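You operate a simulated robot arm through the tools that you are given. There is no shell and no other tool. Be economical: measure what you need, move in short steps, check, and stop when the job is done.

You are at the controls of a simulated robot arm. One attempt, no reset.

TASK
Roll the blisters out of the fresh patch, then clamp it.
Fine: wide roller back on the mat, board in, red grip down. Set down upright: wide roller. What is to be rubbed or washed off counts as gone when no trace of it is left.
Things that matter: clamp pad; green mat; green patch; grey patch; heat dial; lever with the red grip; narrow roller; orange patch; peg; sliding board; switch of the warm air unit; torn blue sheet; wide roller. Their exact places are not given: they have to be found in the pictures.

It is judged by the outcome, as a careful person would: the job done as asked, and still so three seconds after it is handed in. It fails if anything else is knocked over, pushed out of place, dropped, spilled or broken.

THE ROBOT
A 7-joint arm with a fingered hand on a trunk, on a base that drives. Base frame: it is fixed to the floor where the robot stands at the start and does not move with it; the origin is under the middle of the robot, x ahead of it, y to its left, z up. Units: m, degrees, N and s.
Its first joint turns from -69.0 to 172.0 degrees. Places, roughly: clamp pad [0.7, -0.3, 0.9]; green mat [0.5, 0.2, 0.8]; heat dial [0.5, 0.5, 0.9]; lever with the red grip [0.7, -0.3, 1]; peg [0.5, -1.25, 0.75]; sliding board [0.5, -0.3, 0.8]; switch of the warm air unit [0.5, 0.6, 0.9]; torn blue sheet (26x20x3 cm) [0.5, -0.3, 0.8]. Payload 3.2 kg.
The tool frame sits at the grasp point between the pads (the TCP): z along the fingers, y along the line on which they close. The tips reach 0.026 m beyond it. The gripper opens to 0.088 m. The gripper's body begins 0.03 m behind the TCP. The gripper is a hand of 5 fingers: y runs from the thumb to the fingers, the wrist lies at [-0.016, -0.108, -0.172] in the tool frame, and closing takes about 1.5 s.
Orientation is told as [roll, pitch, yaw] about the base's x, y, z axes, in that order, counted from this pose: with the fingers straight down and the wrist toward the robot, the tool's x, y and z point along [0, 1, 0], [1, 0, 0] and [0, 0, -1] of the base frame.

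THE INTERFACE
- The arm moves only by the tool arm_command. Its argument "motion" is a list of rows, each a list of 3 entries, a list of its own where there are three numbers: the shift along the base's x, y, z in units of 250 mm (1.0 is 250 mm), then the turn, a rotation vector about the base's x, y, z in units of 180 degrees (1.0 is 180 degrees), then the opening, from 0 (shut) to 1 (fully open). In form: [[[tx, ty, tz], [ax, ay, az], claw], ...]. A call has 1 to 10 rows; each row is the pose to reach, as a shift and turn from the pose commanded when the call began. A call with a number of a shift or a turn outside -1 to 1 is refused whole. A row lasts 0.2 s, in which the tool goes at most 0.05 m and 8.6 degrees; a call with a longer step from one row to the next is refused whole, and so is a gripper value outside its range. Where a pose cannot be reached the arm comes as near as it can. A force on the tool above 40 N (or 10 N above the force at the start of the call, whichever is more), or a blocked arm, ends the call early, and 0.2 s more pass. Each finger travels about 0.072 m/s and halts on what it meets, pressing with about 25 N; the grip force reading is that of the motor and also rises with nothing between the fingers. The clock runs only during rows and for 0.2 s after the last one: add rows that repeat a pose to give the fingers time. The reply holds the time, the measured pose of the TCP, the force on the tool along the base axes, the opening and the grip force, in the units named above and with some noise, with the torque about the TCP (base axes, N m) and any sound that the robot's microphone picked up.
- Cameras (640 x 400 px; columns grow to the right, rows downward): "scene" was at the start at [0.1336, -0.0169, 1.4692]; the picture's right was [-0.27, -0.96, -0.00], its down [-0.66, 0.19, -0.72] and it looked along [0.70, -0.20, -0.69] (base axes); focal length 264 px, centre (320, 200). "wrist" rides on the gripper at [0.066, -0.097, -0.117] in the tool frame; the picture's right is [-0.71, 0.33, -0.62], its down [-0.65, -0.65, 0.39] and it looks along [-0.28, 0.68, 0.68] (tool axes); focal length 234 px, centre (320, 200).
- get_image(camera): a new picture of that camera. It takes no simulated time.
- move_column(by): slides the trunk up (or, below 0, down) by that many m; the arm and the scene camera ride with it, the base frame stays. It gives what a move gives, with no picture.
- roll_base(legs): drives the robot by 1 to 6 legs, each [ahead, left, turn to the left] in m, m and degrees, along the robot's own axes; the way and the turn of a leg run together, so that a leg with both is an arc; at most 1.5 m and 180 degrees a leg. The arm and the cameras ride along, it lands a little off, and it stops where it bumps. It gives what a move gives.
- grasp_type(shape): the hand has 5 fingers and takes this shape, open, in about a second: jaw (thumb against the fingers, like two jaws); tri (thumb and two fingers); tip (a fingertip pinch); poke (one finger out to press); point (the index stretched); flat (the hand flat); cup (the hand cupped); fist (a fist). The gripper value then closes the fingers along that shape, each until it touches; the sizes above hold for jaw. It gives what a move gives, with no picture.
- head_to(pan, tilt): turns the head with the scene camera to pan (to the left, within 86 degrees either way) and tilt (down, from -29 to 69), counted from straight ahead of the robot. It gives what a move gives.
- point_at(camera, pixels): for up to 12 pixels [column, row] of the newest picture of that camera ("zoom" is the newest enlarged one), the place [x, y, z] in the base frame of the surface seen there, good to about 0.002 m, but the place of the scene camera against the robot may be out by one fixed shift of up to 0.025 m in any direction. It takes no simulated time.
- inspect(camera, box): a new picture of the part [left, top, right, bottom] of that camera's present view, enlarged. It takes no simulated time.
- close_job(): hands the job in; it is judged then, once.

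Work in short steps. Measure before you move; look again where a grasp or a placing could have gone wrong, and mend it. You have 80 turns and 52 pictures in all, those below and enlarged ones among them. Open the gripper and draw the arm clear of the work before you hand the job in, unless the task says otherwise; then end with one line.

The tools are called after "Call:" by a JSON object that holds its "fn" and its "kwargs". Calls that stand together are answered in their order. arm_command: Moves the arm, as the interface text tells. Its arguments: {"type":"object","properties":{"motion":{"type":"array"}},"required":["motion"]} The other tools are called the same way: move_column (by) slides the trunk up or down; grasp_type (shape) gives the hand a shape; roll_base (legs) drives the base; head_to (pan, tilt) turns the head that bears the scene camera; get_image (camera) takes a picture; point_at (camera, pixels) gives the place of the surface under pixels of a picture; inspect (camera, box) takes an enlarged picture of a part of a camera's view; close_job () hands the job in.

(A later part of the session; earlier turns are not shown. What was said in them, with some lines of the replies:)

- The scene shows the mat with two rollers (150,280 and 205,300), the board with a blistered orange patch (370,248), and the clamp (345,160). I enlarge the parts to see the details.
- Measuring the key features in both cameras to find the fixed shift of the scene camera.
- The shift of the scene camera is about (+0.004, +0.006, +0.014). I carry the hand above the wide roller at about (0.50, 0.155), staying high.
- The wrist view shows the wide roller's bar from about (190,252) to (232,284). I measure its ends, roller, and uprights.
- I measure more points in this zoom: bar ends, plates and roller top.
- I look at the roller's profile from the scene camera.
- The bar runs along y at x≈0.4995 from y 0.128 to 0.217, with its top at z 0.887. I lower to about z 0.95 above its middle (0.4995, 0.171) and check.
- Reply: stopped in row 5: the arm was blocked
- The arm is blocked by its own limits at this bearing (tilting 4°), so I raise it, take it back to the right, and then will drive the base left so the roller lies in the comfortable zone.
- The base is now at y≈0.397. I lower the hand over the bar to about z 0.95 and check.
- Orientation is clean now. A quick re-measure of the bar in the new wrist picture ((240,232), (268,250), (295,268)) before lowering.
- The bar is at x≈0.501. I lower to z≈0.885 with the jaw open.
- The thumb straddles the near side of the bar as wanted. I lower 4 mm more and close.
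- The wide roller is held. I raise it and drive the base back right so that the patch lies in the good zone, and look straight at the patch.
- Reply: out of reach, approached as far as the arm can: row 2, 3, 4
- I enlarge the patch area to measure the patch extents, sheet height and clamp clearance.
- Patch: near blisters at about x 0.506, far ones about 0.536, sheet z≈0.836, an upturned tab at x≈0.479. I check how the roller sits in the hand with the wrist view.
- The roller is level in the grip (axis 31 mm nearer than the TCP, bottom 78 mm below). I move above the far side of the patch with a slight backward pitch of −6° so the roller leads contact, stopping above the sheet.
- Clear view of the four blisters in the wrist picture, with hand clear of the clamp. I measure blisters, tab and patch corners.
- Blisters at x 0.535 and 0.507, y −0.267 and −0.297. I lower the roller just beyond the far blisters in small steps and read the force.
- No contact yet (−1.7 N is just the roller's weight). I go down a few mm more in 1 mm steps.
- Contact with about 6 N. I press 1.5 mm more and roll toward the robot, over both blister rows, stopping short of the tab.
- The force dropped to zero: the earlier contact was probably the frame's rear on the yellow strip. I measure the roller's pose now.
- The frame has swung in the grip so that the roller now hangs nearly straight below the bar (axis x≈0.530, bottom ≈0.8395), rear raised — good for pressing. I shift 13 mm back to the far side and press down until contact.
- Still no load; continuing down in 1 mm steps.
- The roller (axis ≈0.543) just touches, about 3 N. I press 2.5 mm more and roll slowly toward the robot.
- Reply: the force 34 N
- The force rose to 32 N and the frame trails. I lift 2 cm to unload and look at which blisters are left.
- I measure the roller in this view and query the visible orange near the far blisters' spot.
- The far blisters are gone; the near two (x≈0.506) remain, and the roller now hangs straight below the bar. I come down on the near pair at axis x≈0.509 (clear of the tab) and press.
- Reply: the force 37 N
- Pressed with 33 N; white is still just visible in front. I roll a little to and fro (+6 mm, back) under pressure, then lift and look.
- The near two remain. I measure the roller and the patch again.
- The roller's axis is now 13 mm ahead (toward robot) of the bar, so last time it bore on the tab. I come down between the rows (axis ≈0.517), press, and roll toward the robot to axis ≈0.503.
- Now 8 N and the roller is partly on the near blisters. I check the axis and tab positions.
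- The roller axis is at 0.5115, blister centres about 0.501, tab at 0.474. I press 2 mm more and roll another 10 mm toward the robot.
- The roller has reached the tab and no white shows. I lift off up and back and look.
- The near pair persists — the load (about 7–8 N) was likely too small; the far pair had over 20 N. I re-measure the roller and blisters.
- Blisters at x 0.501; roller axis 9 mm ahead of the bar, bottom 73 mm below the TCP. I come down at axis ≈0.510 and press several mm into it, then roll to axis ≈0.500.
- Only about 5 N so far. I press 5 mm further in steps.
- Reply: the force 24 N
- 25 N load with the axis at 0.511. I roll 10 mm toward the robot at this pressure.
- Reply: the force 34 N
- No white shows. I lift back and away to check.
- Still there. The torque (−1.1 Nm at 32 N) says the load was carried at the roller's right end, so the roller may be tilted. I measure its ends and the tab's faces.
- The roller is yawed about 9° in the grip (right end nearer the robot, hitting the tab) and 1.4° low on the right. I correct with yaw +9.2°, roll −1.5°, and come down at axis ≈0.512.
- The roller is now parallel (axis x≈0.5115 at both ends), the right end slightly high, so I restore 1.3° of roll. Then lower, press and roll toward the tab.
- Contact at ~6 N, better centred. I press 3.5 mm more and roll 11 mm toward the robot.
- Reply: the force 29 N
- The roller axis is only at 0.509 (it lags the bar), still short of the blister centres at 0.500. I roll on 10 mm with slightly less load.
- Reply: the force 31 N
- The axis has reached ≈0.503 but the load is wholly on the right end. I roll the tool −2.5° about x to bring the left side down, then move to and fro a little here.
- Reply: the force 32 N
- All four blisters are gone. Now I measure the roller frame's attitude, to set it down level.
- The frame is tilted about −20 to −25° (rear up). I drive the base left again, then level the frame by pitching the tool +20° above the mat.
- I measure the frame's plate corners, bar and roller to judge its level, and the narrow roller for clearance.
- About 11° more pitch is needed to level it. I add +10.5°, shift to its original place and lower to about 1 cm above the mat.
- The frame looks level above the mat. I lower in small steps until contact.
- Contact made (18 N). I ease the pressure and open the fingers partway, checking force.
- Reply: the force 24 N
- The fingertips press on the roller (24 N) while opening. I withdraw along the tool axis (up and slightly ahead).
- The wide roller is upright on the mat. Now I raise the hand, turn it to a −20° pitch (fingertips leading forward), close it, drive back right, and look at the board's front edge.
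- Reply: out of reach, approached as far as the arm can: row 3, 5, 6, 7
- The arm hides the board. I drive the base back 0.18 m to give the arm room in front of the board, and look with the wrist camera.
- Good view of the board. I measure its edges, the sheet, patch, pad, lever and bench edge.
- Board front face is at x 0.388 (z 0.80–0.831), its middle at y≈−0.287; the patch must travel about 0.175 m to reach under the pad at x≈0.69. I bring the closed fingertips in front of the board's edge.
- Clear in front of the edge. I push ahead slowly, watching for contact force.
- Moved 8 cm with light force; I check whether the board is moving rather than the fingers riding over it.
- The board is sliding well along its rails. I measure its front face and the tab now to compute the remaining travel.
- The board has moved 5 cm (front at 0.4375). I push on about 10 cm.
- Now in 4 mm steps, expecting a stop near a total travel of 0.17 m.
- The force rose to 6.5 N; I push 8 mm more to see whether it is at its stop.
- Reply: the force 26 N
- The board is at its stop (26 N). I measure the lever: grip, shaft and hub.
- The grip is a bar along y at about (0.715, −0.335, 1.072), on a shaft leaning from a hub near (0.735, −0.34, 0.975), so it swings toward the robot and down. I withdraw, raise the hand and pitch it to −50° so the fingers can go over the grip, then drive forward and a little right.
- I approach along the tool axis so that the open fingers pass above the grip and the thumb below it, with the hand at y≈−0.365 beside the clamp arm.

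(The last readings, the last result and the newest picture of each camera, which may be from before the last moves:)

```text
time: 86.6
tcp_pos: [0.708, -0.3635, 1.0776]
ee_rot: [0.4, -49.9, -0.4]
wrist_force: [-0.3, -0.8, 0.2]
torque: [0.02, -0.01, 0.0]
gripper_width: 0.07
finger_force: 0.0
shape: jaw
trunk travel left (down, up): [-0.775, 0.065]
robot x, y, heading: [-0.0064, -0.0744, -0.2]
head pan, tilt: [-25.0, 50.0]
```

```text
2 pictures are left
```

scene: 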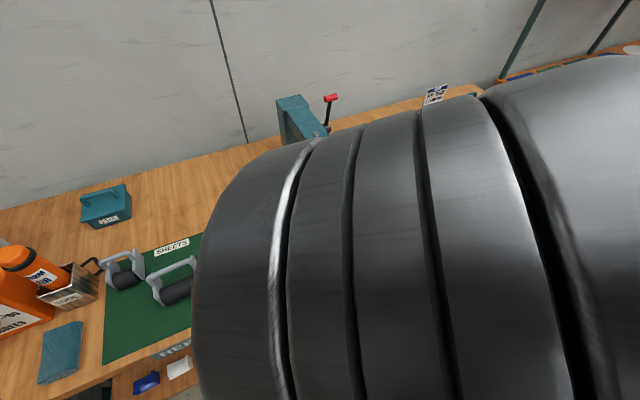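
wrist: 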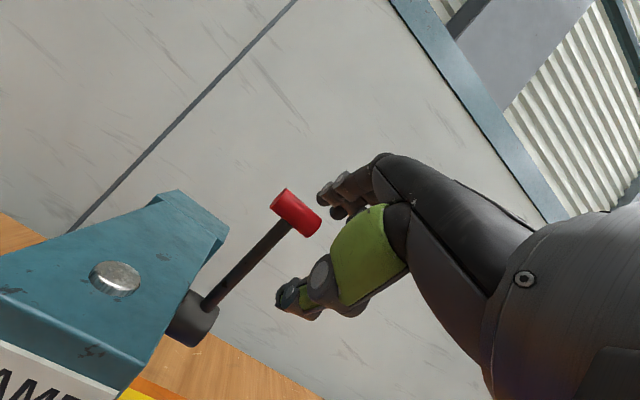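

The grip (295,212) appears just beside the hand. I measure the grip ends, hub, and fingertips.

Call:
{"fn": "point_at", "kwargs": {"camera": "wrist", "pixels": [[277, 205], [295, 212], [310, 225], [290, 195], [205, 305], [190, 320], [250, 258], [282, 300], [290, 300], [325, 198], [335, 210], [345, 195]]}}

```text
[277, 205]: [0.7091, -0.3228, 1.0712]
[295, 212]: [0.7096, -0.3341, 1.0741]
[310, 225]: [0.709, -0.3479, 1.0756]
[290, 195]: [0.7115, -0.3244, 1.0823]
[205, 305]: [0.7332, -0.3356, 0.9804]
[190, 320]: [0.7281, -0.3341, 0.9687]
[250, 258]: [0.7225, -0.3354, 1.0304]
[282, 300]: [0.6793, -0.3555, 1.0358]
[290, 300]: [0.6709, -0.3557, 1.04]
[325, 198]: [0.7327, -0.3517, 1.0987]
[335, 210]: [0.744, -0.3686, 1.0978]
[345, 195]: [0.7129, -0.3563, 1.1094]
```

The grip lies at y −0.318…−0.352, so the hand must go 18 mm left. I shift, close loosely around the grip, and begin the pull along the arc to about 40°.

Call:
{"fn": "arm_command", "kwargs": {"motion": [[[0, 0.04, 0], [0, 0, 0], 0.8], [[0, 0.076, 0], [0, 0, 0], 0.8], [[0, 0.076, 0], [0, 0, 0], 0.5], [[0, 0.076, 0], [0, 0, 0], 0.25], [[0, 0.076, 0], [0, 0, 0], 0.25], [[0, 0.076, 0], [0, 0, 0], 0.25], [[-0.045, 0.076, -0.012], [0, 0, 0], 0.25], [[-0.094, 0.076, -0.031], [0, 0, 0], 0.25], [[-0.14, 0.076, -0.058], [0, 0, 0], 0.25], [[-0.188, 0.076, -0.09], [0, 0, 0], 0.25]]}}

```text
time: 88.8
tcp_pos: [0.663, -0.3462, 1.0565]
ee_rot: [0.4, -49.9, -0.3]
wrist_force: [0.7, -0.3, 0.2]
torque: [0.0, -0.05, -0.02]
gripper_width: 0.0227
finger_force: 0.0
shape: jaw
trunk travel left (down, up): [-0.775, 0.065]
robot x, y, heading: [-0.0029, -0.075, -0.3]
head pan, tilt: [-25.0, 50.0]
```

Little force; I check with a picture whether the lever follows.

Call:
{"fn": "get_image", "kwargs": {"camera": "wrist"}}

Call:
{"fn": "point_at", "kwargs": {"camera": "wrist", "pixels": [[295, 212], [280, 205], [300, 230], [310, 240], [250, 258], [320, 230], [290, 250], [270, 240]]}}

```text
1 pictures are left
```

wrist: 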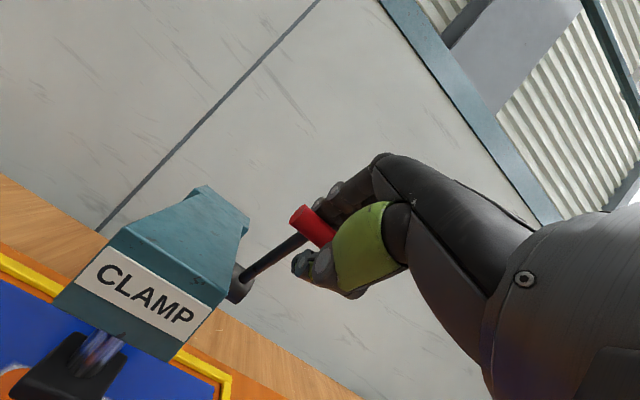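

```text
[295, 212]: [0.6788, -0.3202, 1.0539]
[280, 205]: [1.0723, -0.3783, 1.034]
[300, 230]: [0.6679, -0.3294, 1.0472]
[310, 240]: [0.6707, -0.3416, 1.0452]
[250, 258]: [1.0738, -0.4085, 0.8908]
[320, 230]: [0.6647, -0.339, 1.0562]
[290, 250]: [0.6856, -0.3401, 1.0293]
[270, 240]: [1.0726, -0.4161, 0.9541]
```

The lever follows the hand. I continue along the arc to about 85°.

Call:
{"fn": "arm_command", "kwargs": {"motion": [[[-0.04, 0, -0.038], [0, 0, 0], 0.25], [[-0.074, 0, -0.081], [0, 0, 0], 0.25], [[-0.102, 0, -0.128], [0, 0, 0], 0.25], [[-0.125, 0, -0.179], [0, 0, 0], 0.25], [[-0.14, 0, -0.232], [0, 0, 0], 0.25], [[-0.149, 0, -0.287], [0, 0, 0], 0.25], [[-0.149, 0, -0.287], [0, 0, 0], 0.25]]}}

```text
time: 90.4
tcp_pos: [0.625, -0.3439, 0.9871]
ee_rot: [0.4, -49.8, -0.3]
wrist_force: [0.1, 0.4, 1.0]
torque: [-0.04, -0.03, 0.03]
gripper_width: 0.0224
finger_force: 0.1
shape: jaw
trunk travel left (down, up): [-0.775, 0.065]
robot x, y, heading: [-0.0004, -0.0774, -0.2]
head pan, tilt: [-25.0, 50.0]
```

No end stop yet. I go on to about 110°, watching the force.

Call:
{"fn": "arm_command", "kwargs": {"motion": [[[0, 0, -0.05], [0, 0, 0], 0.25], [[0.002, 0, -0.096], [0, 0, 0], 0.25], [[0.012, 0, -0.14], [0, 0, 0], 0.25], [[0.024, 0, -0.181], [0, 0, 0], 0.25], [[0.024, 0, -0.181], [0, 0, 0], 0.25]]}}

```text
time: 91.6
tcp_pos: [0.6305, -0.34, 0.949]
ee_rot: [0.1, -50.7, 0.2]
wrist_force: [-2.5, 9.7, 22.5]
torque: [0.04, -0.28, 0.23]
gripper_width: 0.0275
finger_force: 0.1
shape: jaw
trunk travel left (down, up): [-0.775, 0.065]
robot x, y, heading: [0.0013, -0.0766, 0.3]
head pan, tilt: [-25.0, 50.0]
```

22 N of resistance: the lever is near its end. I press 2.5 mm more to seat it.

Call:
{"fn": "arm_command", "kwargs": {"motion": [[[0, -0.008, -0.006], [0, 0, 0], 0.25], [[0, -0.012, -0.012], [0, 0, 0], 0.25], [[0, -0.012, -0.012], [0, 0, 0], 0.25]]}}

```text
time: 92.4
tcp_pos: [0.6284, -0.3411, 0.9468]
ee_rot: [-0.1, -51.0, 0.4]
wrist_force: [0.8, 18.7, 27.9]
torque: [-0.07, -0.18, 0.29]
gripper_width: 0.0293
finger_force: 0.1
shape: jaw
trunk travel left (down, up): [-0.775, 0.065]
robot x, y, heading: [0.0003, -0.0757, -0.1]
head pan, tilt: [-25.0, 50.0]
```

Seated at about 28 N. I ease off, open the hand and withdraw along the tool axis.

Call:
{"fn": "arm_command", "kwargs": {"motion": [[[0, 0, 0.012], [0, 0, 0], 0.4], [[0, 0, 0.016], [0, 0, 0], 0.8], [[0, 0, 0.016], [0, 0, 0], 0.9], [[0, 0, 0.016], [0, 0, 0], 0.9], [[-0.06, 0, 0.066], [0, 0, 0], 0.9], [[-0.16, 0, 0.15], [0, 0, 0], 0.9], [[-0.28, 0, 0.25], [0, 0, 0], 0.9], [[-0.42, 0, 0.36], [0, 0, 0], 0.9], [[-0.54, 0, 0.5], [0, 0, 0], 0.9], [[-0.6, 0, 0.66], [0, 0, 0], 0.9]]}}

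```text
time: 94.6
tcp_pos: [0.4767, -0.3491, 1.103]
ee_rot: [0.4, -50.0, -0.4]
wrist_force: [-0.9, 0.4, 0.4]
torque: [-0.01, 0.0, -0.02]
gripper_width: 0.0789
finger_force: 0.1
shape: jaw
trunk travel left (down, up): [-0.775, 0.065]
robot x, y, heading: [0.0, -0.0798, -0.1]
head pan, tilt: [-25.0, 50.0]
```

The hand is clear without snagging. I use the last picture, from the wrist, to check lever, pad and board.

Call:
{"fn": "get_image", "kwargs": {"camera": "wrist"}}

```text
0 pictures are left
5 turns are left
```

wrist: 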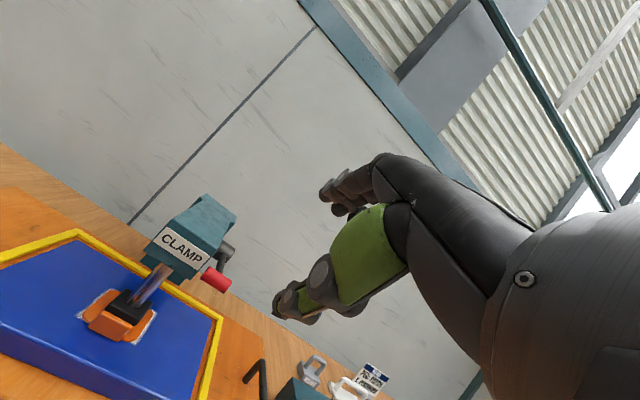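

The lever is down (217,279) and the pad sits on the patch (130,300). I confirm with measurements.

Call:
{"fn": "point_at", "kwargs": {"camera": "wrist", "pixels": [[217, 279], [130, 300], [120, 325], [100, 320], [85, 305], [228, 250]]}}

```text
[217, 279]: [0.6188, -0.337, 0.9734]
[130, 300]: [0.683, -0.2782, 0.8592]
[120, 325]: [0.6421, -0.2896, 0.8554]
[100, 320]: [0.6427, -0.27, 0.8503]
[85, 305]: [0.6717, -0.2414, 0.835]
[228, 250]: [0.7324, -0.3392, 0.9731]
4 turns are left
```

Call:
{"fn": "close_job", "kwargs": {}}

```text
The job is handed in.
```

The job is handed in. All four blisters are rolled out of the orange patch, and the wide roller stands upright on the mat. The board is pushed in to its stop, and the red grip is down with the pad on the patch.
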